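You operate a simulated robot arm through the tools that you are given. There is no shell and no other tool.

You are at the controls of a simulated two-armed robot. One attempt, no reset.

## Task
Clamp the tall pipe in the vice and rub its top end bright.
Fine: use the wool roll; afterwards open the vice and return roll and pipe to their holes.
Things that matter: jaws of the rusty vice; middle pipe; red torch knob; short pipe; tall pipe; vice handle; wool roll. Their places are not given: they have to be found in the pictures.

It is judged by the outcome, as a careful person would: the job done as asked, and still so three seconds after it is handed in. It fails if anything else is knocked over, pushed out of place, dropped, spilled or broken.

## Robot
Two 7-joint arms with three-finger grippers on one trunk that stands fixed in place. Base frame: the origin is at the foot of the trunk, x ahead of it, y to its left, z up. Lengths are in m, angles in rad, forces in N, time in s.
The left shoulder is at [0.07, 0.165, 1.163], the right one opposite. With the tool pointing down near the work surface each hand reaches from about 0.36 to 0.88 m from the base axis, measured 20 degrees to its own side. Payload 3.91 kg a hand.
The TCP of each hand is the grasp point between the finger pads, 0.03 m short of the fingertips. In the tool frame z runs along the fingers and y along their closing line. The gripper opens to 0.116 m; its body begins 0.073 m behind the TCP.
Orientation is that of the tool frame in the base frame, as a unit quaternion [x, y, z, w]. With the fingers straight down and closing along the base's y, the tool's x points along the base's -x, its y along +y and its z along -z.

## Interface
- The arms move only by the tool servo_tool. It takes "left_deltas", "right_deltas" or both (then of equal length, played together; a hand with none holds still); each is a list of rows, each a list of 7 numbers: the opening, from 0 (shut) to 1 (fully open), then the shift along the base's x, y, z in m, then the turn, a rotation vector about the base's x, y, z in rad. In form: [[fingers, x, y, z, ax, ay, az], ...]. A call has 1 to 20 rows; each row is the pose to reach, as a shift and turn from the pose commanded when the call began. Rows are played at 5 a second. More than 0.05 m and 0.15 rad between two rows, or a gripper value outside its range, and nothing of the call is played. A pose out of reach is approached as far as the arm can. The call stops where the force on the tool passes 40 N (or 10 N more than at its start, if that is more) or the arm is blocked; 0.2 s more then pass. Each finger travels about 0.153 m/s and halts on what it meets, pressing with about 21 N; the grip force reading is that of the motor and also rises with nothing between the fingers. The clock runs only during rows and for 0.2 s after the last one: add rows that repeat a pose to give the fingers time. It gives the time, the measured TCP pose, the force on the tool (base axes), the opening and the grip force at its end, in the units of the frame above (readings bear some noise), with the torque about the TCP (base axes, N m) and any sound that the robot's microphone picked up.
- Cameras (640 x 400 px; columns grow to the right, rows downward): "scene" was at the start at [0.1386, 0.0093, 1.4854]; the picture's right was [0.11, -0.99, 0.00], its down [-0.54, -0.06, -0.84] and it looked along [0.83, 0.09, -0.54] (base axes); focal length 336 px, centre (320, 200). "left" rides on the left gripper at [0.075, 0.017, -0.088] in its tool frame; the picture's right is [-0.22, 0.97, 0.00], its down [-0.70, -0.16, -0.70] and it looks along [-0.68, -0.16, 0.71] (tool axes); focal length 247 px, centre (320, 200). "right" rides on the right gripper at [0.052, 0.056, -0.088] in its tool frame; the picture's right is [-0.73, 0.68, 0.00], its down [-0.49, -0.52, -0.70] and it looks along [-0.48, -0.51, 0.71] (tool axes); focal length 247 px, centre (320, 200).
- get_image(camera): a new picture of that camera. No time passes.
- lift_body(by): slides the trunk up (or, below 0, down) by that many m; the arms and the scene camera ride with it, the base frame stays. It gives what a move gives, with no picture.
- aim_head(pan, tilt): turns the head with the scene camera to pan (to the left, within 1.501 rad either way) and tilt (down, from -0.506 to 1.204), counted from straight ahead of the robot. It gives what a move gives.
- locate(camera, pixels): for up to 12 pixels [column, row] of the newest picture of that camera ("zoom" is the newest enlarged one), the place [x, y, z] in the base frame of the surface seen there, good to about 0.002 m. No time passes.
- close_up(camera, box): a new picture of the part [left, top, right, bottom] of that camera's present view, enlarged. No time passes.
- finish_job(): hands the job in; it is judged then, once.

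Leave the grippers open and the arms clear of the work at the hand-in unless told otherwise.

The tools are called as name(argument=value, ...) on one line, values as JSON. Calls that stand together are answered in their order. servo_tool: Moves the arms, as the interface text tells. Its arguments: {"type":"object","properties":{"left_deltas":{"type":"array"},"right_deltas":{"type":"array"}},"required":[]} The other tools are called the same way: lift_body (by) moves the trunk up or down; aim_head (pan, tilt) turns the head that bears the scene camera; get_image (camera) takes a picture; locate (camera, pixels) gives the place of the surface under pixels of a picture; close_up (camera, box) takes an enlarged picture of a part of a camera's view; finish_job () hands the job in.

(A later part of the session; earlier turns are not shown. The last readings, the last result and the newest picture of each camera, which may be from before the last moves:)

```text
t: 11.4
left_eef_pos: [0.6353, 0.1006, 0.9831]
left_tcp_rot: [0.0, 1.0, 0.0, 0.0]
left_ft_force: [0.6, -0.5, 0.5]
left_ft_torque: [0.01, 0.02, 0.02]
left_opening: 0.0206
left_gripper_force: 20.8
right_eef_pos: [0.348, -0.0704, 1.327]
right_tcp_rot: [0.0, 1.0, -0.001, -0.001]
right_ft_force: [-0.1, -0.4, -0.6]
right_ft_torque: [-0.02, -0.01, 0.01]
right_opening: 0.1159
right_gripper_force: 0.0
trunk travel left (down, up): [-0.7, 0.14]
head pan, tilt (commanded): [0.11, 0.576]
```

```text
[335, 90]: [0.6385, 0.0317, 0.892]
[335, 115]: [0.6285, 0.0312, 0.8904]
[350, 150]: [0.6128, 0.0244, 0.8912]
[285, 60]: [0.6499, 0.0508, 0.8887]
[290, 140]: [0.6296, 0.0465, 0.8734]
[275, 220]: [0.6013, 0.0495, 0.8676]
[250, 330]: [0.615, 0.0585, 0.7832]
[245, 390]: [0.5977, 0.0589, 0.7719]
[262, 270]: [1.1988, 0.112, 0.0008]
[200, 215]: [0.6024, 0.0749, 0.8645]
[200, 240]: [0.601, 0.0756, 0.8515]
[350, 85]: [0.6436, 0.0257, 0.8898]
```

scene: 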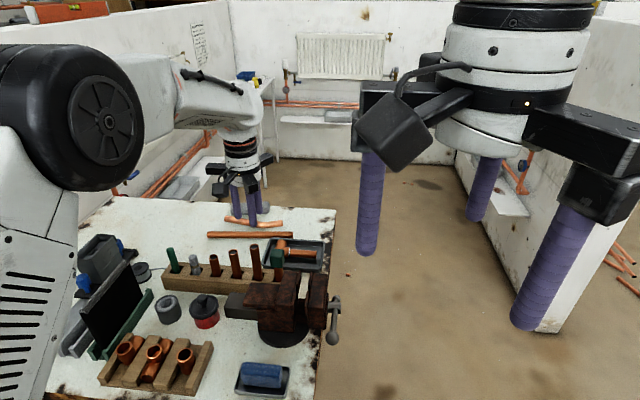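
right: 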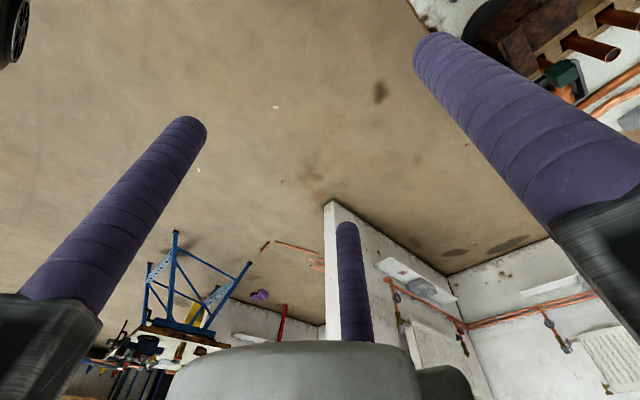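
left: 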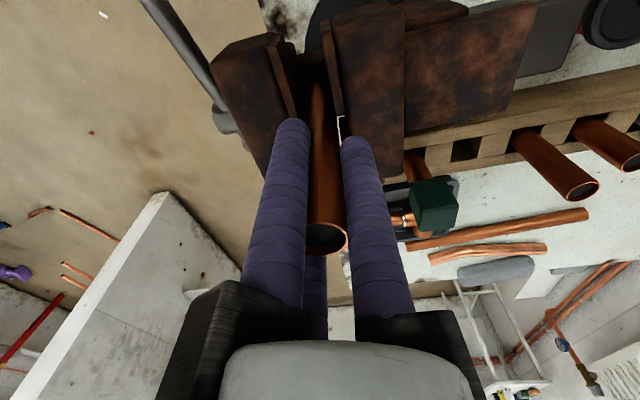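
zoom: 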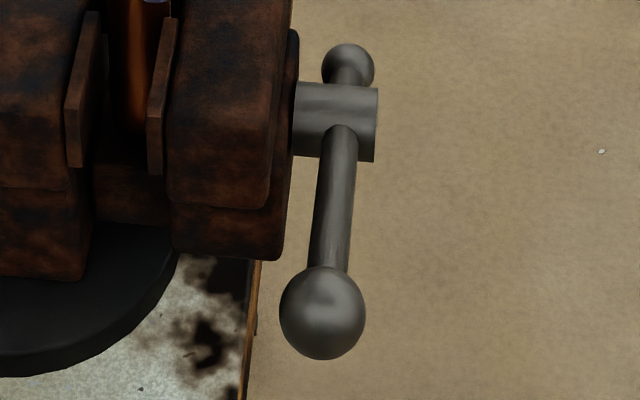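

The hub axis is at about (0.6355, z 0.8785), near ball centre (0.536, 0.029, 0.912), bench edge at y≈0.058. I plan to grip the ball with the right hand pointing along +y. First I turn the right hand 90° about x while moving it out to the right, in small steps.

servo_tool(right_deltas=[[1, 0.008, -0.018, -0.012, 0.143, 0, 0], [1, 0.016, -0.036, -0.024, 0.286, 0, 0], [1, 0.024, -0.054, -0.036, 0.429, 0, 0], [1, 0.032, -0.072, -0.048, 0.572, 0, 0], [1, 0.04, -0.09, -0.06, 0.715, 0, 0], [1, 0.048, -0.108, -0.072, 0.858, 0, 0], [1, 0.056, -0.126, -0.084, 1.0, 0, 0], [1, 0.064, -0.144, -0.096, 1.143, 0, 0], [1, 0.072, -0.162, -0.108, 1.286, 0, 0], [1, 0.08, -0.18, -0.12, 1.429, 0, 0], [1, 0.088, -0.198, -0.132, 1.571, 0, 0], [1, 0.088, -0.198, -0.132, 1.571, 0, 0]])

get_image(camera="scene")

get_image(camera="right")

```text
t: 14.0
left_eef_pos: [0.6354, 0.102, 0.9815]
left_tcp_rot: [0.0, 1.0, 0.0, 0.0]
left_ft_force: [-0.6, 1.0, -0.7]
left_ft_torque: [-0.01, -0.01, -0.02]
left_opening: 0.0209
left_gripper_force: 21.0
right_eef_pos: [0.4008, -0.2618, 1.202]
right_tcp_rot: [0.002, 0.706, 0.708, 0.0]
right_ft_force: [0.4, 0.0, -0.3]
right_ft_torque: [-0.01, -0.01, -0.04]
right_opening: 0.1161
right_gripper_force: 0.0
right hand out of reach, approached as far as the arm can: row 10, 11, 12
trunk travel left (down, up): [-0.7, 0.14]
head pan, tilt (commanded): [0.11, 0.576]
```

```text
taken
```

scene: 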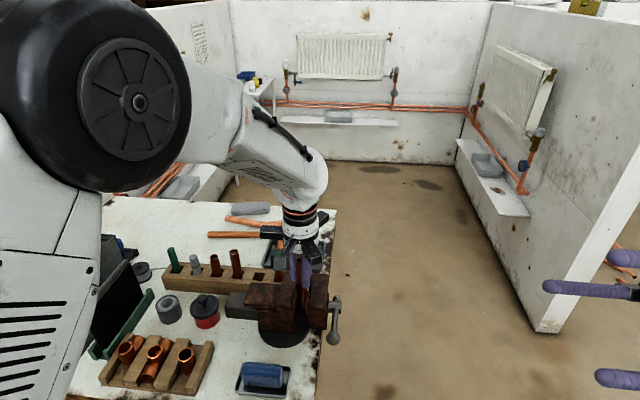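

```text
taken
```

right: 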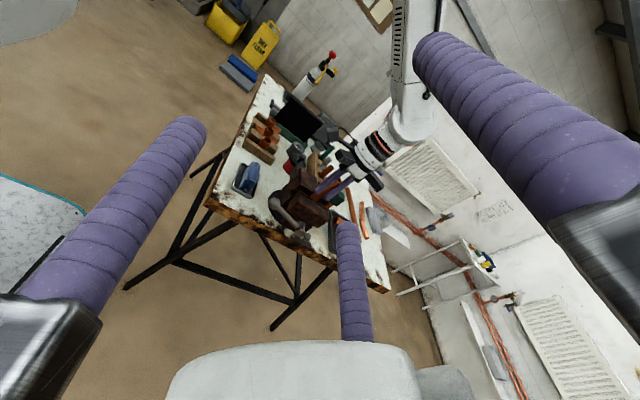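

The right hand now points along +y (it stopped a little short in x). The red-knobbed torch is far across the bench. Next I move to a place in front of the handle ball, around (0.536, −0.09, 0.912), turning −1.246 rad about y so that the two paired fingers will straddle the bar.

servo_tool(right_deltas=[[1, 0.011, 0.015, -0.028, 0, -0.125, 0], [1, 0.022, 0.032, -0.056, 0, -0.25, 0], [1, 0.033, 0.05, -0.085, 0, -0.375, 0], [1, 0.044, 0.068, -0.113, 0, -0.5, 0], [1, 0.055, 0.086, -0.141, 0, -0.625, 0], [1, 0.066, 0.104, -0.17, 0, -0.75, 0], [1, 0.077, 0.122, -0.198, 0, -0.875, 0], [1, 0.088, 0.14, -0.226, 0, -1.0, 0], [1, 0.095, 0.16, -0.255, 0, -1.125, 0], [1, 0.1, 0.179, -0.2825, 0, -1.246, 0], [1, 0.1, 0.179, -0.2825, 0, -1.246, 0]])

get_image(camera="scene")

get_image(camera="right")

```text
t: 16.4
left_eef_pos: [0.6354, 0.1013, 0.9835]
left_tcp_rot: [0.0, 1.0, 0.0, 0.0]
left_ft_force: [-0.2, -0.1, -1.3]
left_ft_torque: [-0.02, -0.02, -0.04]
left_opening: 0.0206
left_gripper_force: 21.1
right_eef_pos: [0.4325, -0.1103, 1.0517]
right_tcp_rot: [-0.027, 0.737, 0.611, 0.288]
right_ft_force: [-0.7, -0.9, 0.1]
right_ft_torque: [0.03, 0.01, 0.02]
right_opening: 0.116
right_gripper_force: 0.0
right hand out of reach, approached as far as the arm can: row 1, 2, 3, 4, 5, 6, 7, 8, 9, 10, 11
trunk travel left (down, up): [-0.7, 0.14]
head pan, tilt (commanded): [0.11, 0.576]
```

```text
taken
```

scene: 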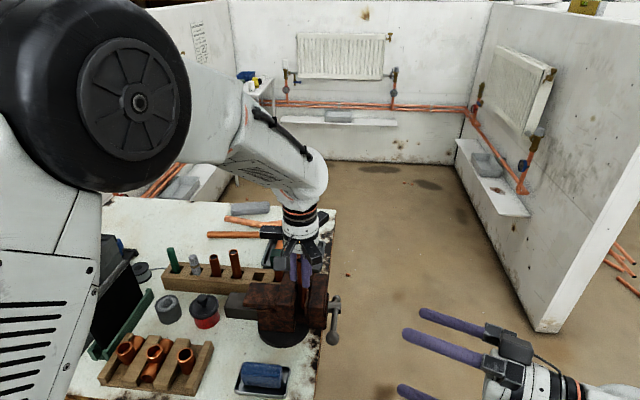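

```text
taken
```

right: 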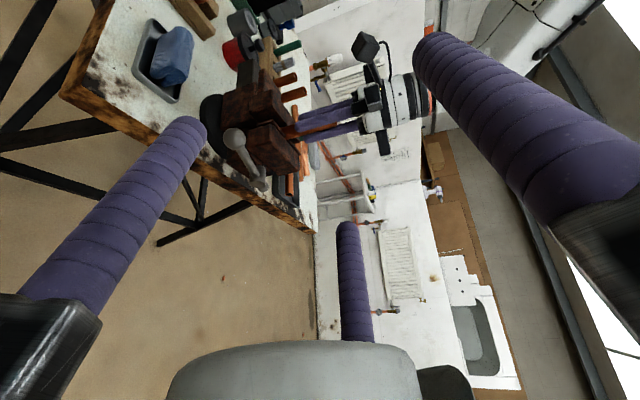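

The right hand could not reach that rolled pose (reads (0.4325, −0.1103, 1.0517), pointing mostly +y). I'll switch plan: use the closed right fingers as a blunt rod to push the handle bar around, with no roll needed. First a zero-move call to see whether the command is remembered as the out-of-reach pose.

servo_tool(right_deltas=[[1, 0, 0, 0, 0, 0, 0]])

```text
t: 16.8
left_eef_pos: [0.6353, 0.1006, 0.9823]
left_tcp_rot: [0.001, 1.0, 0.0, 0.0]
left_ft_force: [-0.1, 0.1, -1.5]
left_ft_torque: [0.0, 0.05, -0.01]
left_opening: 0.0209
left_gripper_force: 20.9
right_eef_pos: [0.4334, -0.1102, 1.0519]
right_tcp_rot: [-0.027, 0.737, 0.611, 0.287]
right_ft_force: [-0.4, -0.2, -0.2]
right_ft_torque: [-0.03, 0.01, -0.03]
right_opening: 0.116
right_gripper_force: 0.0
trunk travel left (down, up): [-0.7, 0.14]
head pan, tilt (commanded): [0.11, 0.576]
```

The command follows the pose actually reached, so deltas count from here. I turn the hand upright again (thumb up, pointing +y and 20° down) and move to (0.50, −0.12, 0.95), closing the fingers into a rod.

servo_tool(right_deltas=[[0.5, 0.011, -0.002, -0.017, -0.026, 0.085, 0.048], [0.2, 0.022, -0.004, -0.034, -0.052, 0.17, 0.097], [0, 0.033, -0.006, -0.051, -0.078, 0.255, 0.145], [0, 0.045, -0.008, -0.068, -0.105, 0.341, 0.193], [0, 0.056, -0.009, -0.085, -0.131, 0.426, 0.242], [0, 0.067, -0.01, -0.1, -0.157, 0.511, 0.29], [0, 0.067, -0.01, -0.1, -0.157, 0.511, 0.29]])

get_image(camera="scene")

get_image(camera="right")

```text
t: 18.4
left_eef_pos: [0.6354, 0.1015, 0.9816]
left_tcp_rot: [0.0, 1.0, 0.0, -0.001]
left_ft_force: [0.7, -0.4, -1.2]
left_ft_torque: [0.06, 0.05, 0.01]
left_opening: 0.0208
left_gripper_force: 21.3
right_eef_pos: [0.4218, -0.157, 0.9402]
right_tcp_rot: [0.02, 0.839, 0.542, 0.05]
right_ft_force: [-0.7, -0.5, -0.4]
right_ft_torque: [0.0, 0.0, -0.02]
right_opening: 0.0092
right_gripper_force: 21.0
right hand out of reach, approached as far as the arm can: row 2, 3, 4, 5, 6, 7
trunk travel left (down, up): [-0.7, 0.14]
head pan, tilt (commanded): [0.11, 0.576]
```

```text
taken
```

scene: 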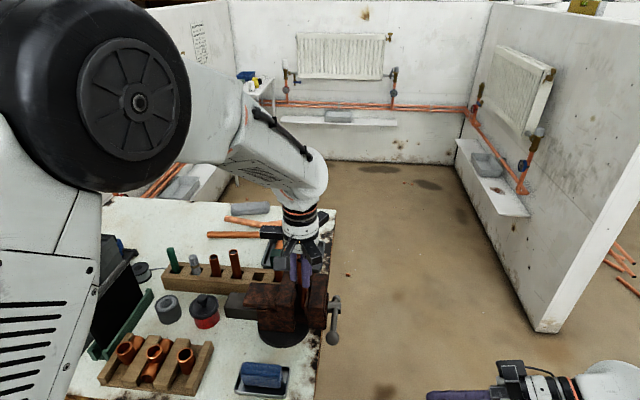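

```text
taken
```

right: 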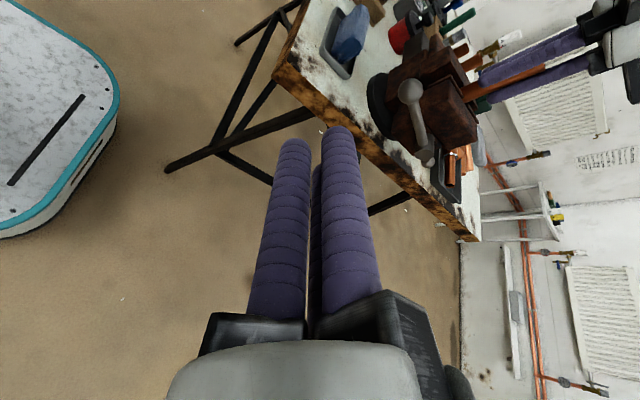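

Again short of the target (0.422 instead of 0.50 in x). I turn the head to the right to see how the right arm is folded.

aim_head(pan=-0.6, tilt=0.75)

get_image(camera="scene")

```text
t: 19.5
left_eef_pos: [0.6351, 0.1013, 0.9813]
left_tcp_rot: [0.0, 1.0, -0.001, 0.0]
left_ft_force: [0.5, 0.1, -1.0]
left_ft_torque: [-0.02, 0.01, 0.0]
left_opening: 0.021
left_gripper_force: 21.2
right_eef_pos: [0.4227, -0.1567, 0.9414]
right_tcp_rot: [0.02, 0.839, 0.542, 0.051]
right_ft_force: [0.4, -0.1, -0.4]
right_ft_torque: [0.02, -0.02, 0.03]
right_opening: 0.0092
right_gripper_force: 20.6
trunk travel left (down, up): [-0.7, 0.14]
head pan, tilt (commanded): [-0.6, 0.75]
```

```text
taken
```

scene: 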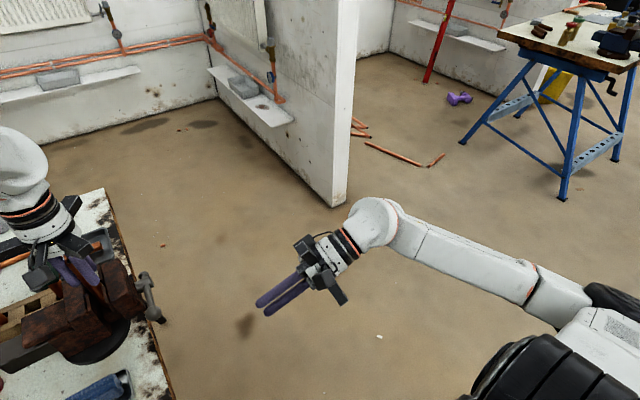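

The elbow is out to the right with the forearm reaching left. I locate elbow, wrist and hand points to judge the arm's shape.

locate(camera="scene", pixels=[[375, 220], [345, 250], [470, 260], [560, 300], [620, 300], [600, 370], [480, 370], [530, 350], [320, 275], [270, 305], [440, 240], [620, 350]])

```text
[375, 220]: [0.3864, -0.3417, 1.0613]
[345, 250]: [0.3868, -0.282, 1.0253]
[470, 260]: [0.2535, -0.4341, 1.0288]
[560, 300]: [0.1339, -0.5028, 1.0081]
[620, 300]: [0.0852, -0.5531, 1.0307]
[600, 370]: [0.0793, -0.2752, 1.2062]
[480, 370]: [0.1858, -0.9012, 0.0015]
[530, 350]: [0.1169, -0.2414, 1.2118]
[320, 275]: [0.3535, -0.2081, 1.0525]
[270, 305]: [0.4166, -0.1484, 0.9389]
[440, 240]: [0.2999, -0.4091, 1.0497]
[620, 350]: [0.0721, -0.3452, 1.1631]
```

The arm has ~0.4 m links and is well inside its reach, so probably a wrist joint limit binds. I try rolling the hand +0.6 rad about its own axis while shifting +0.08 in x; it's in free air.

servo_tool(right_deltas=[[0, 0, 0, 0, 0.016, 0.136, -0.061], [0, 0, 0, 0, 0.032, 0.272, -0.123], [0, 0, 0, 0, 0.048, 0.408, -0.184], [0, 0, 0, 0, 0.064, 0.544, -0.245], [0, 0.02, 0, 0, 0.064, 0.544, -0.245], [0, 0.04, 0, 0, 0.064, 0.544, -0.245], [0, 0.06, 0, 0, 0.064, 0.544, -0.245], [0, 0.08, 0, 0, 0.064, 0.544, -0.245]])

get_image(camera="scene")

```text
t: 21.5
left_eef_pos: [0.635, 0.1, 0.9832]
left_tcp_rot: [0.0, 1.0, 0.001, 0.0]
left_ft_force: [0.6, -0.5, -0.5]
left_ft_torque: [0.02, -0.04, 0.0]
left_opening: 0.0208
left_gripper_force: 21.5
right_eef_pos: [0.5166, -0.1586, 0.9661]
right_tcp_rot: [0.251, 0.797, 0.541, -0.089]
right_ft_force: [0.5, -0.3, -0.7]
right_ft_torque: [0.02, -0.05, 0.02]
right_opening: 0.0095
right_gripper_force: 21.0
right hand out of reach, approached as far as the arm can: row 5
trunk travel left (down, up): [-0.7, 0.14]
head pan, tilt (commanded): [-0.6, 0.75]
stopped in row 8 (right hand): the arm was blocked; the commanded pose is now the measured one
```

```text
taken
```

scene: 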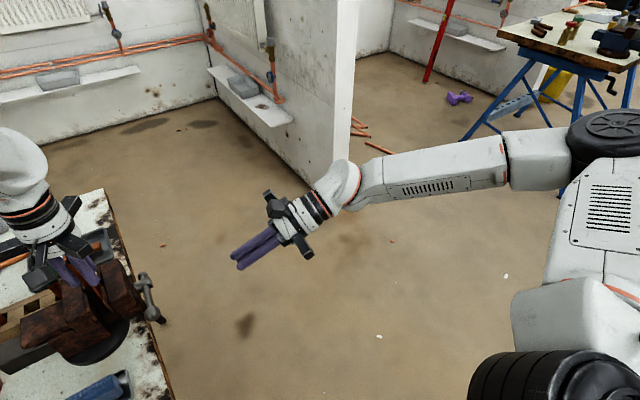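

The elbow swung up into a better configuration; the hand now points (0.13, 0.91, −0.40) at (0.517, −0.159, 0.966). I go slowly to a waypoint (0.5545, −0.08, 0.872) right of the handle and below its bar.

servo_tool(right_deltas=[[0, 0, 0, 0, 0, 0, 0], [0, 0.007, 0.015, -0.018, 0, 0, 0], [0, 0.014, 0.03, -0.036, 0, 0, 0], [0, 0.021, 0.045, -0.054, 0, 0, 0], [0, 0.028, 0.06, -0.072, 0, 0, 0], [0, 0.035, 0.075, -0.088, 0, 0, 0], [0, 0.038, 0.079, -0.095, 0, 0, 0], [0, 0.038, 0.079, -0.095, 0, 0, 0]])

aim_head(pan=-0.1, tilt=0.75)

get_image(camera="scene")

get_image(camera="right")

```text
t: 23.3
left_eef_pos: [0.6359, 0.1015, 0.9808]
left_tcp_rot: [0.0, 1.0, 0.0, 0.0]
left_ft_force: [-0.1, -0.4, -0.2]
left_ft_torque: [0.02, -0.02, -0.05]
left_opening: 0.0209
left_gripper_force: 20.6
right_eef_pos: [0.5546, -0.0777, 0.8718]
right_tcp_rot: [0.252, 0.798, 0.54, -0.09]
right_ft_force: [0.3, 0.4, -0.5]
right_ft_torque: [0.0, 0.04, 0.01]
right_opening: 0.0093
right_gripper_force: 20.7
trunk travel left (down, up): [-0.7, 0.14]
head pan, tilt (commanded): [-0.6, 0.75]
```

```text
t: 24.2
left_eef_pos: [0.6345, 0.1018, 0.982]
left_tcp_rot: [0.0, 1.0, 0.0, 0.0]
left_ft_force: [-0.1, -0.5, -0.7]
left_ft_torque: [0.01, 0.01, -0.02]
left_opening: 0.0207
left_gripper_force: 20.8
right_eef_pos: [0.5547, -0.078, 0.8707]
right_tcp_rot: [0.252, 0.798, 0.54, -0.09]
right_ft_force: [0.7, 0.3, 0.3]
right_ft_torque: [-0.04, 0.03, -0.03]
right_opening: 0.0091
right_gripper_force: 20.9
trunk travel left (down, up): [-0.7, 0.14]
head pan, tilt (commanded): [-0.099, 0.75]
```

```text
taken
```

scene: 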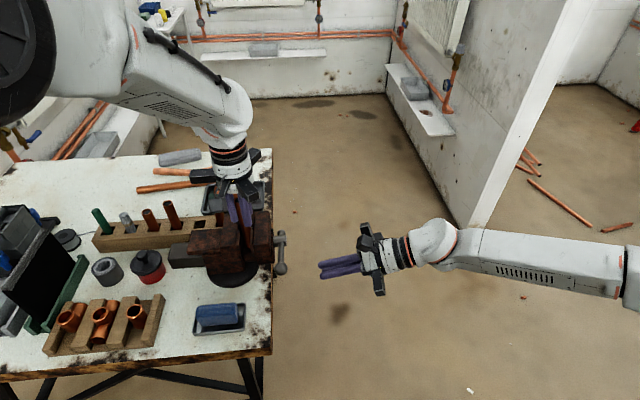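

```text
taken
```

right: 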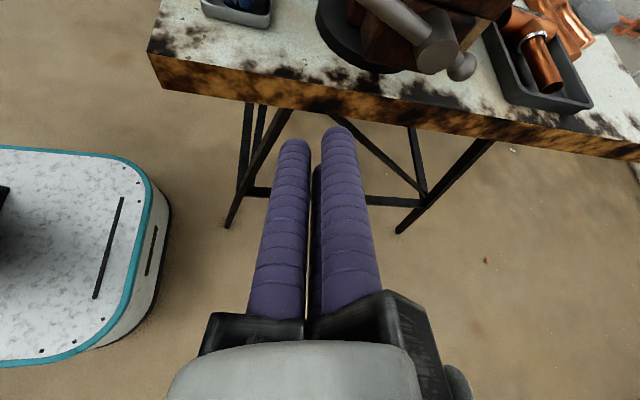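

The right hand is at (0.5547, −0.078, 0.871), free. I slide the closed fingers along +y under the handle bar to y≈0.0145, z≈0.863.

servo_tool(right_deltas=[[0, 0, 0.023, -0.006, 0, 0, 0], [0, 0, 0.046, -0.008, 0, 0, 0], [0, 0, 0.07, -0.008, 0, 0, 0], [0, 0, 0.092, -0.008, 0, 0, 0], [0, 0, 0.092, -0.008, 0, 0, 0]])

close_up(camera="scene", box=[200, 190, 360, 290])

get_image(camera="right")

```text
t: 25.4
left_eef_pos: [0.6351, 0.1015, 0.982]
left_tcp_rot: [0.0, 1.0, -0.001, 0.001]
left_ft_force: [0.5, 0.3, -1.1]
left_ft_torque: [-0.02, -0.01, 0.02]
left_opening: 0.0209
left_gripper_force: 21.4
right_eef_pos: [0.5554, 0.0138, 0.8625]
right_tcp_rot: [0.253, 0.798, 0.54, -0.09]
right_ft_force: [-0.7, -0.4, -0.5]
right_ft_torque: [-0.03, 0.03, 0.0]
right_opening: 0.0092
right_gripper_force: 21.6
trunk travel left (down, up): [-0.7, 0.14]
head pan, tilt (commanded): [-0.099, 0.75]
```

```text
4.00 times, centred on (280, 240) of scene
```

zoom: 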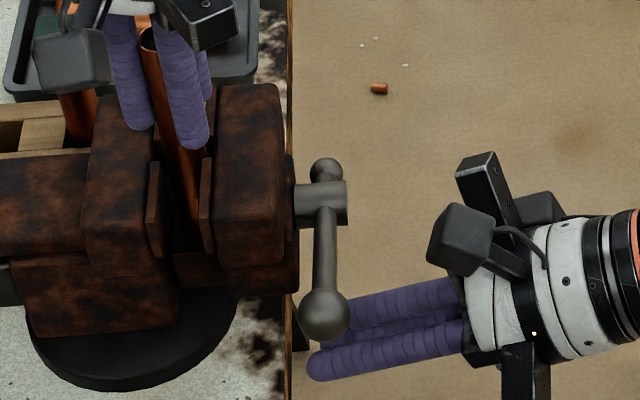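

```text
taken
```

right: 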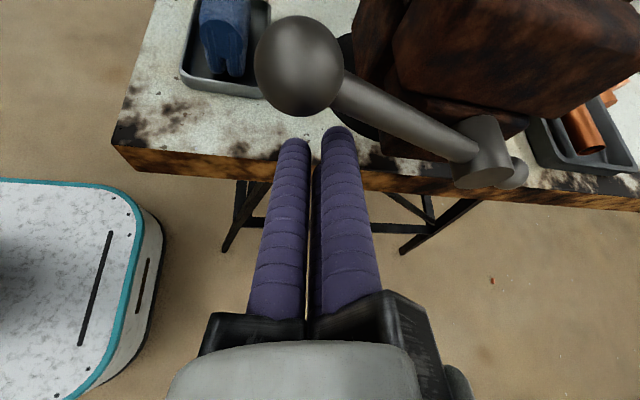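

The fingers are under the bar. I push up along an arc around the hub, about 25° of handle turn first, and watch force and jaw.

servo_tool(right_deltas=[[0, 0.0062, 0, 0.01, 0, 0, 0], [0, 0.0053, 0, 0.0175, 0, 0, 0], [0, 0.0051, 0, 0.0251, 0, 0, 0], [0, 0.0058, 0, 0.0327, 0, 0, 0], [0, 0.0073, 0, 0.0402, 0, 0, 0], [0, 0.0095, 0, 0.0475, 0, 0, 0]])

close_up(camera="scene", box=[200, 190, 360, 290])

get_image(camera="right")

```text
t: 26.8
left_eef_pos: [0.6363, 0.1006, 0.9819]
left_tcp_rot: [0.0, 1.0, 0.0, 0.0]
left_ft_force: [0.0, 0.9, -0.2]
left_ft_torque: [0.0, -0.02, -0.01]
left_opening: 0.021
left_gripper_force: 21.3
right_eef_pos: [0.5645, 0.0143, 0.9108]
right_tcp_rot: [0.252, 0.798, 0.54, -0.09]
right_ft_force: [0.4, 0.0, -1.8]
right_ft_torque: [-0.04, 0.04, 0.0]
right_opening: 0.0091
right_gripper_force: 20.5
trunk travel left (down, up): [-0.7, 0.14]
head pan, tilt (commanded): [-0.099, 0.75]
```

```text
4.00 times, centred on (280, 240) of scene
```

zoom: 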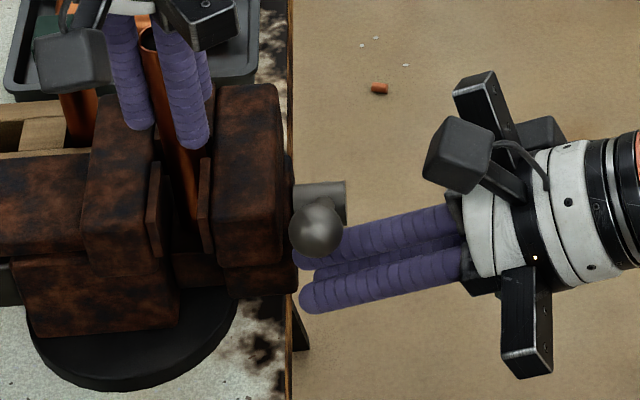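

```text
taken
```

right: 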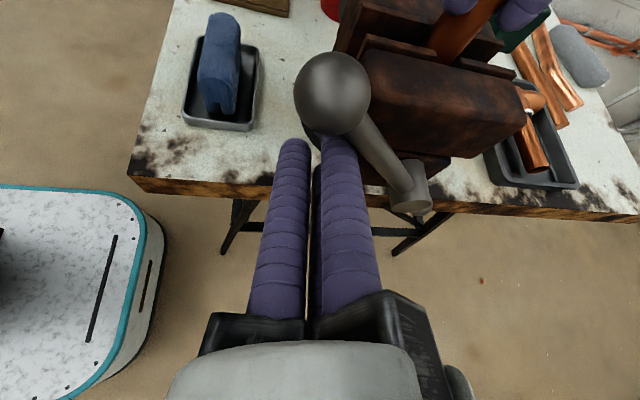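

The handle turns easily (under 2 N) and has risen to about 125°. I continue the arc to near the top.

servo_tool(right_deltas=[[0, 0.0041, 0, 0.0093, 0, 0, 0], [0, 0.0095, 0, 0.0179, 0, 0, 0], [0, 0.016, 0, 0.0257, 0, 0, 0], [0, 0.0236, 0, 0.0325, 0, 0, 0], [0, 0.032, 0, 0.0381, 0, 0, 0], [0, 0.0411, 0, 0.0426, 0, 0, 0], [0, 0.0508, 0, 0.0457, 0, 0, 0], [0, 0.0608, 0, 0.0475, 0, 0, 0]])

close_up(camera="scene", box=[200, 170, 360, 270])

get_image(camera="right")

```text
t: 28.6
left_eef_pos: [0.6339, 0.1026, 0.9813]
left_tcp_rot: [0.001, 1.0, 0.0, 0.0]
left_ft_force: [-3.2, 4.7, -1.1]
left_ft_torque: [0.27, 0.17, 0.02]
left_opening: 0.0205
left_gripper_force: 21.0
right_eef_pos: [0.6247, 0.0152, 0.9567]
right_tcp_rot: [0.252, 0.798, 0.541, -0.09]
right_ft_force: [-1.7, 0.7, -0.7]
right_ft_torque: [0.0, 0.07, 0.11]
right_opening: 0.0089
right_gripper_force: 21.0
trunk travel left (down, up): [-0.7, 0.14]
head pan, tilt (commanded): [-0.099, 0.75]
```

```text
4.00 times, centred on (280, 220) of scene
```

zoom: 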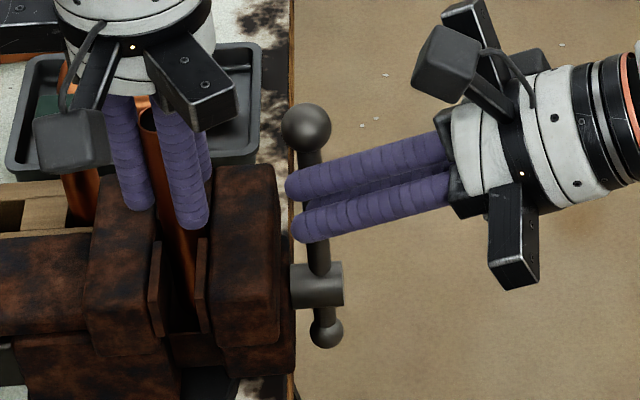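

```text
taken
```

right: 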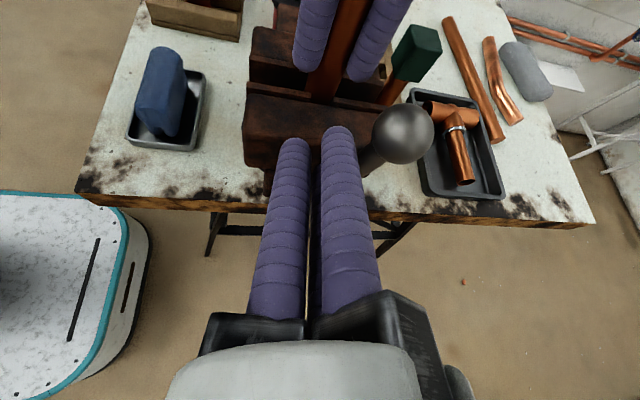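

The left hand now feels (−3.2, 4.7) N: the moving jaw has met the pipe and pushes it toward the fixed jaw. I measure the jaw plates now.

close_up(camera="scene", box=[220, 205, 284, 245])

locate(camera="zoom", pixels=[[190, 200], [175, 200], [210, 250], [225, 250], [310, 200], [320, 200], [300, 260], [290, 240], [335, 240], [250, 220], [245, 280], [260, 160]])

```text
10.00 times, centred on (252, 225) of scene
```

zoom: 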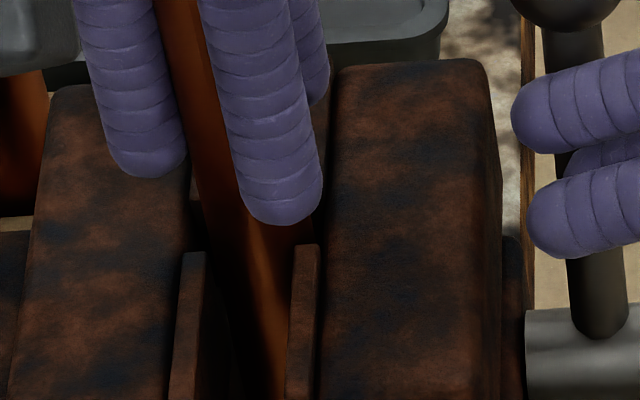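

```text
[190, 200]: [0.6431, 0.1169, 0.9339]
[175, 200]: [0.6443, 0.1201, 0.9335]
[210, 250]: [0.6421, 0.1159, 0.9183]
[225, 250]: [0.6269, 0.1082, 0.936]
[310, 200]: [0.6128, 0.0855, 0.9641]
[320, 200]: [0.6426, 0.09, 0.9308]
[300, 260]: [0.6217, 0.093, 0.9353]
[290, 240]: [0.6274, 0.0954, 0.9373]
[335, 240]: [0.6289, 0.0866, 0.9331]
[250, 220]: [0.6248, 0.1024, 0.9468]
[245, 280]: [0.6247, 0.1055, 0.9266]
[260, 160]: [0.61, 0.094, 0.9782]
```

The moving plate has advanced ~4 mm; about 2.5 mm of closing remains. I let the left hand follow: shift it +2.5 mm in y and −1 mm in x.

servo_tool(left_deltas=[[0, -0.0005, 0.0012, 0, 0, 0, 0], [0, -0.001, 0.0025, 0, 0, 0, 0], [0, -0.001, 0.0025, 0, 0, 0, 0]])

```text
t: 29.4
left_eef_pos: [0.6362, 0.1018, 0.9819]
left_tcp_rot: [0.0, 1.0, 0.0, 0.002]
left_ft_force: [-0.6, 0.2, 0.1]
left_ft_torque: [-0.01, -0.01, -0.04]
left_opening: 0.0209
left_gripper_force: 20.6
right_eef_pos: [0.6248, 0.0131, 0.9579]
right_tcp_rot: [0.252, 0.798, 0.54, -0.09]
right_ft_force: [-0.4, -0.1, 0.5]
right_ft_torque: [0.05, 0.0, 0.01]
right_opening: 0.0095
right_gripper_force: 21.2
trunk travel left (down, up): [-0.7, 0.14]
head pan, tilt (commanded): [-0.099, 0.75]
```

Forces dropped to nearly zero. I take another reading without moving to average the noise, and look again.

servo_tool(left_deltas=[[0, 0, 0, 0, 0, 0, 0]])

close_up(camera="scene", box=[220, 205, 284, 245])

locate(camera="zoom", pixels=[[300, 260], [290, 300], [310, 260], [250, 240], [265, 240], [235, 240], [190, 270], [200, 300], [330, 150], [480, 150], [570, 280], [590, 340]])

```text
t: 29.8
left_eef_pos: [0.6347, 0.1036, 0.9822]
left_tcp_rot: [0.0, 1.0, 0.0, 0.0]
left_ft_force: [0.1, -0.3, -0.8]
left_ft_torque: [-0.01, -0.02, 0.02]
left_opening: 0.0209
left_gripper_force: 20.9
right_eef_pos: [0.6243, 0.0134, 0.9569]
right_tcp_rot: [0.253, 0.797, 0.541, -0.09]
right_ft_force: [-0.2, -0.1, 0.2]
right_ft_torque: [0.03, -0.02, -0.02]
right_opening: 0.0093
right_gripper_force: 21.5
trunk travel left (down, up): [-0.7, 0.14]
head pan, tilt (commanded): [-0.099, 0.75]
```

```text
10.00 times, centred on (252, 225) of scene
```

zoom: 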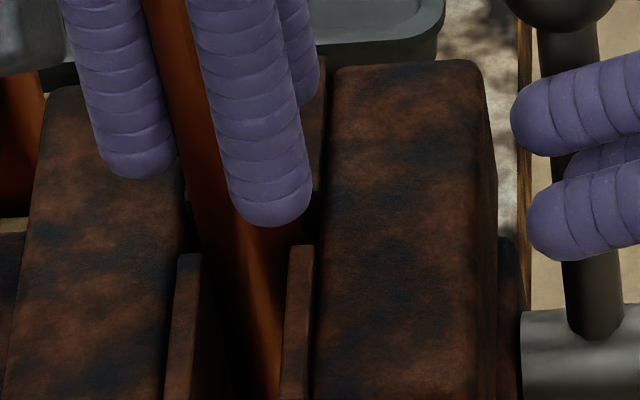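

```text
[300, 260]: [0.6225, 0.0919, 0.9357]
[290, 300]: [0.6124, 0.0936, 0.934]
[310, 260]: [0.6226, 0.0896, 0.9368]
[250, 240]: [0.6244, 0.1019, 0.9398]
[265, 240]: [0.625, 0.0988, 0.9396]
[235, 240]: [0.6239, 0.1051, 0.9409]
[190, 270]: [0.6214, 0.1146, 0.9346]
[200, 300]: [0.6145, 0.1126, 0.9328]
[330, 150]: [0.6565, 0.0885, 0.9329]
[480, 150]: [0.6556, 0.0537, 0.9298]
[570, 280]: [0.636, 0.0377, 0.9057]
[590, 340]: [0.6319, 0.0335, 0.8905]
```

The vice features seem shifted a little to the left in the picture compared with before. I check whether the whole vice moved by re-measuring a fixed part of it and unaffected rack pipes.

get_image(camera="scene")

close_up(camera="scene", box=[90, 190, 290, 315])

locate(camera="zoom", pixels=[[252, 210], [270, 218], [258, 260], [370, 300], [350, 200], [310, 220], [395, 200], [470, 320], [400, 310], [330, 305], [530, 170], [500, 250]])

```text
taken
```

scene: 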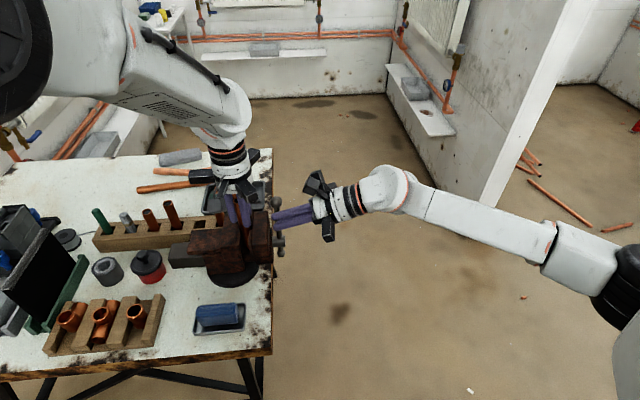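

```text
3.20 times, centred on (190, 252) of scene
```

zoom: 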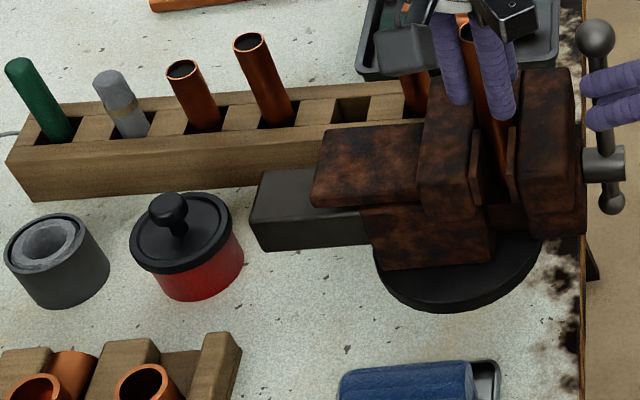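

```text
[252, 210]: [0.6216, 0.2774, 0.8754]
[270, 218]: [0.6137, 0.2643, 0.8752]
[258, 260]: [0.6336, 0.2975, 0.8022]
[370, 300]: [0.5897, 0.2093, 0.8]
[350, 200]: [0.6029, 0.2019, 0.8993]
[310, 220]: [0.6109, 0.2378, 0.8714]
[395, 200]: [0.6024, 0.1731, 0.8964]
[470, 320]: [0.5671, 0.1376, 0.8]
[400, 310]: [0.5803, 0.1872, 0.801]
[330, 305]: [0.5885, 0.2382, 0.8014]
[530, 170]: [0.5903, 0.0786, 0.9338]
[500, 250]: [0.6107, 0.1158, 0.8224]
```

I check the fixed jaw's plate corner via the left camera, comparing with the earlier (0.6257, 0.1126).

close_up(camera="left", box=[210, 0, 450, 150])

locate(camera="zoom", pixels=[[310, 150], [340, 250], [320, 200], [350, 290], [200, 120], [190, 150], [215, 200], [235, 270], [300, 330], [300, 250], [500, 150], [560, 50]])

```text
2.67 times, centred on (330, 75) of left
```

zoom: 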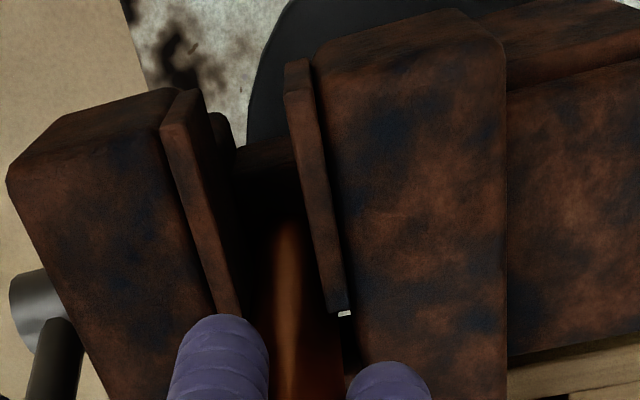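

```text
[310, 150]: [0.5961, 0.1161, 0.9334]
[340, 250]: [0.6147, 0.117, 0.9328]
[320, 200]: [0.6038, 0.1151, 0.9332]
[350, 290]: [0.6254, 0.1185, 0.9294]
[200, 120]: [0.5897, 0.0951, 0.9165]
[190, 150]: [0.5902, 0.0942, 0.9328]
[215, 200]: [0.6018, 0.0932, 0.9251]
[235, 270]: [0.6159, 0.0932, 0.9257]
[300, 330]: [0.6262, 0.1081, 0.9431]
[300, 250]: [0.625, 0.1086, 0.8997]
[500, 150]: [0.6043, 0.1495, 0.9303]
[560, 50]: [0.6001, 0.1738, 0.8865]
```

Differences are within measuring noise, so I go on gently. I push the handle on by about 12° (two rows of 6°) and check forces.

servo_tool(right_deltas=[[0, 0.0082, 0.0003, 0.0005, 0, 0, 0], [0, 0.0156, 0.0006, 0.0001, 0, 0, 0], [0, 0.0228, 0.0009, -0.001, 0, 0, 0], [0, 0.0228, 0.0009, -0.001, 0, 0, 0]])

close_up(camera="scene", box=[220, 205, 284, 245])

```text
t: 30.8
left_eef_pos: [0.6341, 0.1038, 0.983]
left_tcp_rot: [0.0, 1.0, 0.0, 0.0]
left_ft_force: [0.7, 0.2, -0.9]
left_ft_torque: [0.01, 0.0, -0.01]
left_opening: 0.0207
left_gripper_force: 21.5
right_eef_pos: [0.6478, 0.0154, 0.9566]
right_tcp_rot: [0.252, 0.798, 0.541, -0.089]
right_ft_force: [0.7, -0.3, 0.4]
right_ft_torque: [-0.03, -0.02, 0.0]
right_opening: 0.0095
right_gripper_force: 20.9
trunk travel left (down, up): [-0.7, 0.14]
head pan, tilt (commanded): [-0.099, 0.75]
```

```text
10.00 times, centred on (252, 225) of scene
```

zoom: 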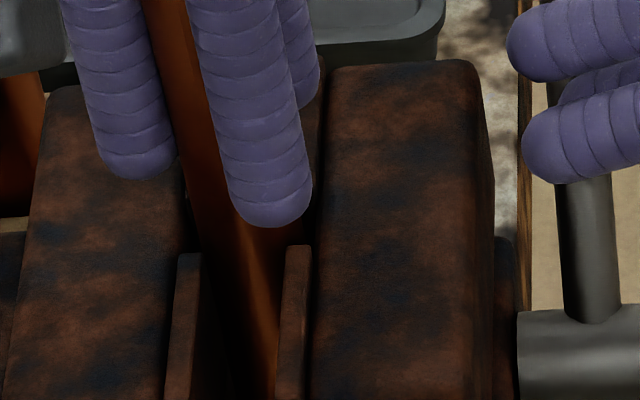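

The moving jaw advances and forces are nil. I go on another ~18°.

servo_tool(right_deltas=[[0, 0.0071, 0.0003, -0.0019, 0, 0, 0], [0, 0.014, 0.0006, -0.0046, 0, 0, 0], [0, 0.0206, 0.0009, -0.0079, 0, 0, 0], [0, 0.0206, 0.0009, -0.0079, 0, 0, 0]])

close_up(camera="scene", box=[220, 205, 284, 245])

```text
t: 31.8
left_eef_pos: [0.6352, 0.1038, 0.982]
left_tcp_rot: [0.0, 1.0, 0.001, 0.0]
left_ft_force: [-0.3, 2.5, -0.5]
left_ft_torque: [0.09, -0.06, -0.01]
left_opening: 0.0211
left_gripper_force: 20.7
right_eef_pos: [0.6691, 0.0152, 0.949]
right_tcp_rot: [0.252, 0.798, 0.539, -0.091]
right_ft_force: [0.1, -0.8, 0.0]
right_ft_torque: [0.04, 0.02, 0.01]
right_opening: 0.0094
right_gripper_force: 21.7
trunk travel left (down, up): [-0.7, 0.14]
head pan, tilt (commanded): [-0.099, 0.75]
```

```text
10.00 times, centred on (252, 225) of scene
```

zoom: 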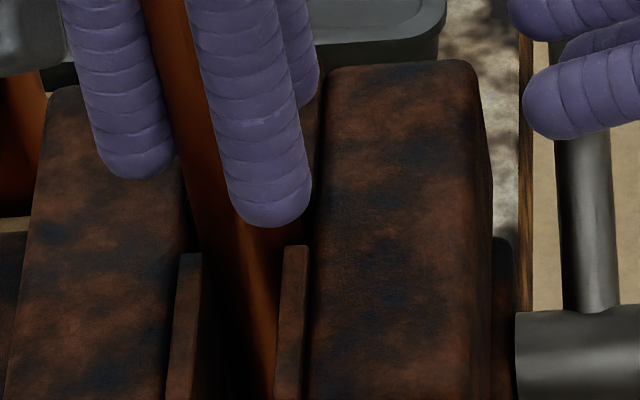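

The left hand feels +2.5 N in y: the moving jaw again touches the pipe. I let the left hand follow +0.8 mm and push the handle another 12° together.

servo_tool(left_deltas=[[0, 0, 0.0004, 0, 0, 0, 0], [0, 0, 0.0008, 0, 0, 0, 0], [0, 0, 0.0008, 0, 0, 0, 0], [0, 0, 0.0008, 0, 0, 0, 0]], right_deltas=[[0, 0.0, 0, 0, 0, 0, 0], [0, 0.0061, 0.0003, -0.004, 0, 0, 0], [0, 0.0119, 0.0006, -0.0087, 0, 0, 0], [0, 0.0119, 0.0006, -0.0087, 0, 0, 0]])

close_up(camera="scene", box=[220, 205, 284, 245])

get_image(camera="right")

```text
t: 32.8
left_eef_pos: [0.6347, 0.1042, 0.9819]
left_tcp_rot: [-0.001, 1.0, 0.0, 0.0]
left_ft_force: [1.2, 1.7, -0.3]
left_ft_torque: [0.03, -0.08, -0.01]
left_opening: 0.0207
left_gripper_force: 21.0
right_eef_pos: [0.6806, 0.0165, 0.9401]
right_tcp_rot: [0.252, 0.798, 0.541, -0.09]
right_ft_force: [0.8, 0.2, 0.4]
right_ft_torque: [0.02, -0.01, 0.0]
right_opening: 0.0093
right_gripper_force: 20.9
trunk travel left (down, up): [-0.7, 0.14]
head pan, tilt (commanded): [-0.099, 0.75]
```

```text
10.00 times, centred on (252, 225) of scene
```

zoom: 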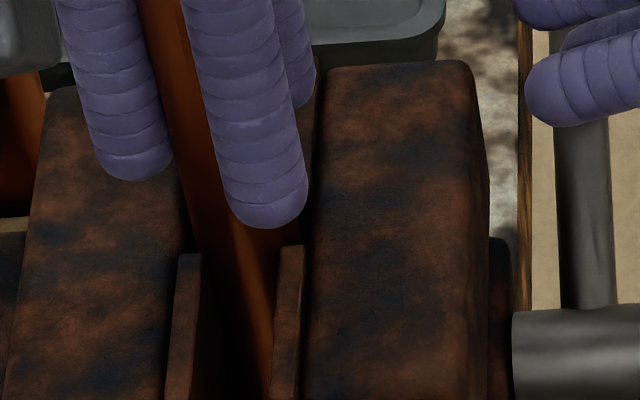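

```text
taken
```

right: 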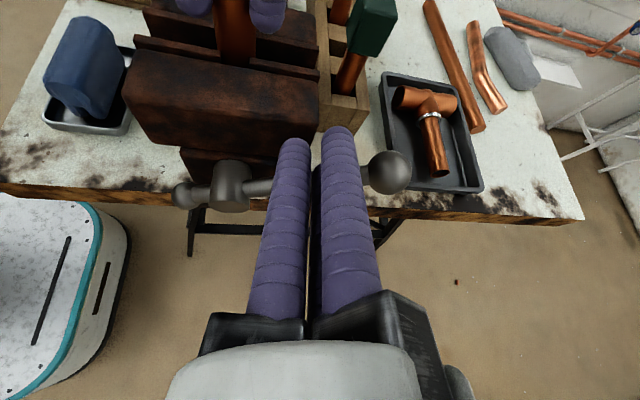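

Forces remain small; the jaw plate is almost home on the pipe. I push another ~18° downward on the far side.

servo_tool(right_deltas=[[0, 0.0052, 0.0003, -0.0052, 0, 0, 0], [0, 0.0099, 0.0006, -0.0109, 0, 0, 0], [0, 0.0139, 0.0008, -0.0171, 0, 0, 0], [0, 0.0139, 0.0008, -0.0171, 0, 0, 0]])

close_up(camera="scene", box=[220, 205, 284, 245])

get_image(camera="right")

```text
t: 33.8
left_eef_pos: [0.6351, 0.1052, 0.9807]
left_tcp_rot: [0.0, 1.0, 0.0, 0.001]
left_ft_force: [10.4, 4.6, -10.1]
left_ft_torque: [0.3, -0.47, 0.0]
left_opening: 0.0208
left_gripper_force: 21.9
right_eef_pos: [0.6943, 0.0179, 0.9256]
right_tcp_rot: [0.251, 0.798, 0.54, -0.09]
right_ft_force: [-8.4, -5.1, 15.1]
right_ft_torque: [0.15, 0.06, 0.04]
right_opening: 0.0095
right_gripper_force: 20.9
trunk travel left (down, up): [-0.7, 0.14]
head pan, tilt (commanded): [-0.099, 0.75]
```

```text
10.00 times, centred on (252, 225) of scene
```

zoom: 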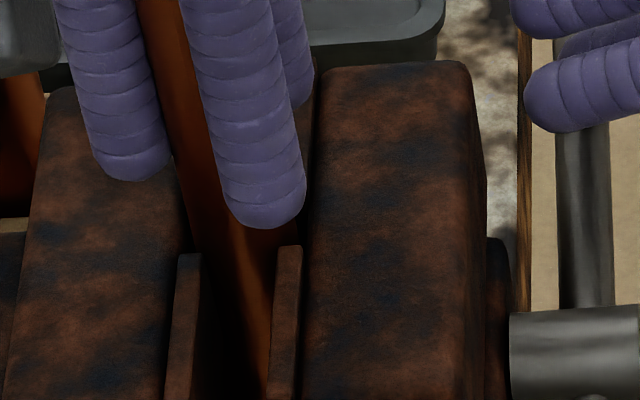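

```text
taken
```

right: 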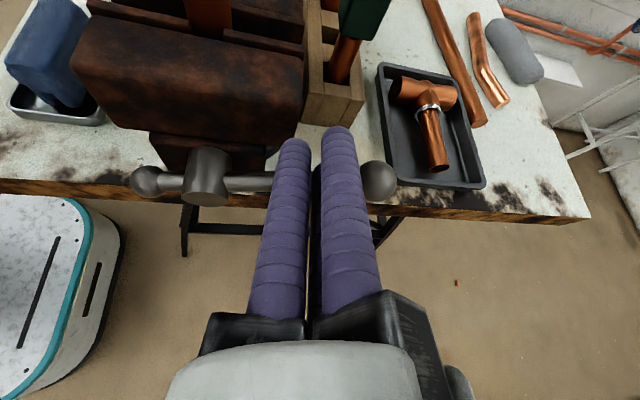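

Now both hands feel force (right 17 N, left 15 N): the jaws have clamped the pipe. I open the left fingers a little so the pipe can seat itself, keeping the hand around it.

servo_tool(left_deltas=[[0.2, 0, 0, 0, 0, 0, 0], [0.34, 0, 0, 0, 0, 0, 0], [0.34, 0, 0, 0, 0, 0, 0]])

close_up(camera="scene", box=[200, 180, 296, 240])

get_image(camera="left")

```text
t: 34.6
left_eef_pos: [0.634, 0.1034, 0.984]
left_tcp_rot: [0.0, 1.0, 0.0, 0.001]
left_ft_force: [-0.5, -0.5, -0.2]
left_ft_torque: [-0.01, -0.02, 0.01]
left_opening: 0.0396
left_gripper_force: 0.0
right_eef_pos: [0.6928, 0.0163, 0.9247]
right_tcp_rot: [0.253, 0.797, 0.541, -0.089]
right_ft_force: [1.0, -0.8, 17.8]
right_ft_torque: [0.26, -0.23, -0.02]
right_opening: 0.0094
right_gripper_force: 21.1
trunk travel left (down, up): [-0.7, 0.14]
head pan, tilt (commanded): [-0.099, 0.75]
```

```text
6.67 times, centred on (248, 210) of scene
```

zoom: 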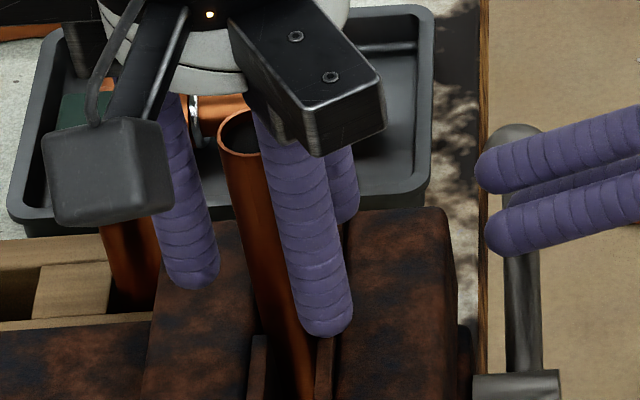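

```text
taken
```

left: 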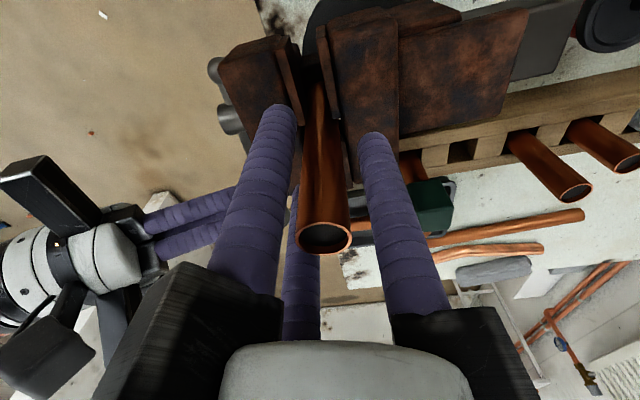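

The pipe stands by itself in the jaws. I tighten a bit more with the right hand, 4 mm further down in small steps, watching the force.

servo_tool(right_deltas=[[0, 0.0005, 0, -0.002, 0, 0, 0], [0, 0.001, 0, -0.004, 0, 0, 0], [0, 0.001, 0, -0.004, 0, 0, 0]])

close_up(camera="scene", box=[220, 205, 284, 245])

```text
t: 35.4
left_eef_pos: [0.6309, 0.104, 0.9843]
left_tcp_rot: [0.0, 1.0, 0.0, 0.001]
left_ft_force: [-0.5, -1.2, -0.5]
left_ft_torque: [0.0, -0.02, 0.0]
left_opening: 0.0392
left_gripper_force: 0.0
right_eef_pos: [0.6934, 0.0166, 0.925]
right_tcp_rot: [0.251, 0.797, 0.543, -0.088]
right_ft_force: [-2.6, -3.7, 32.2]
right_ft_torque: [0.47, -0.25, -0.09]
right_opening: 0.0092
right_gripper_force: 21.0
trunk travel left (down, up): [-0.7, 0.14]
head pan, tilt (commanded): [-0.099, 0.75]
```

```text
10.00 times, centred on (252, 225) of scene
```

zoom: 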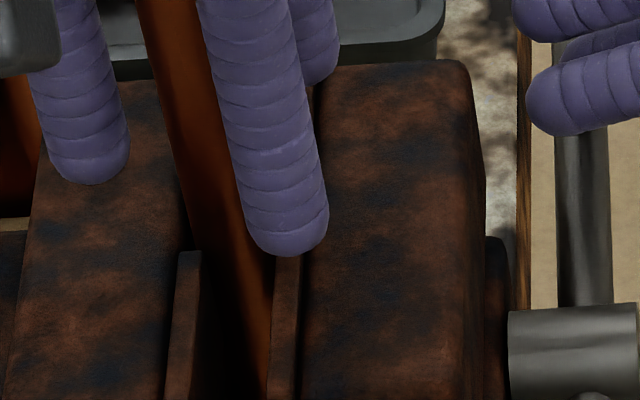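

The handle is firmly stopped at 32 N: the pipe is clamped. I lift the right fingers off the bar and draw the hand back along −y.

servo_tool(right_deltas=[[0, -0.001, 0, 0.006, 0, 0, 0], [0, -0.002, -0.001, 0.02, 0, 0, 0], [0, -0.002, -0.03, 0.025, 0, 0, 0], [0, -0.002, -0.065, 0.025, 0, 0, 0], [0, -0.002, -0.1, 0.025, 0, 0, 0], [0, -0.002, -0.135, 0.025, 0, 0, 0], [0, -0.002, -0.15, 0.025, 0, 0, 0], [0, -0.002, -0.15, 0.025, 0, 0, 0]])

close_up(camera="scene", box=[200, 170, 360, 270])

get_image(camera="right")

```text
t: 37.2
left_eef_pos: [0.6354, 0.1039, 0.9819]
left_tcp_rot: [0.0, 1.0, 0.0, -0.001]
left_ft_force: [-0.3, 0.0, 0.0]
left_ft_torque: [0.01, 0.01, 0.01]
left_opening: 0.0394
left_gripper_force: 0.0
right_eef_pos: [0.6927, -0.1335, 0.9437]
right_tcp_rot: [0.253, 0.798, 0.54, -0.09]
right_ft_force: [0.2, 0.0, 0.0]
right_ft_torque: [0.03, -0.02, 0.03]
right_opening: 0.0089
right_gripper_force: 21.5
trunk travel left (down, up): [-0.7, 0.14]
head pan, tilt (commanded): [-0.099, 0.75]
```

```text
4.00 times, centred on (280, 220) of scene
```

zoom: 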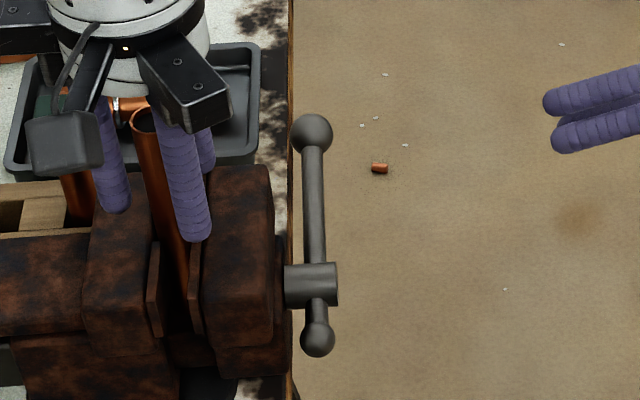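

```text
taken
```

right: 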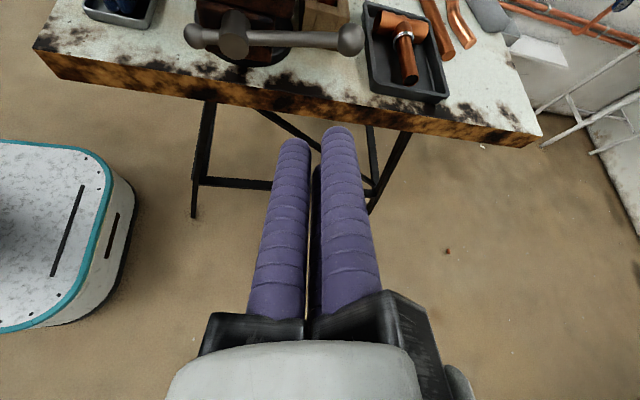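

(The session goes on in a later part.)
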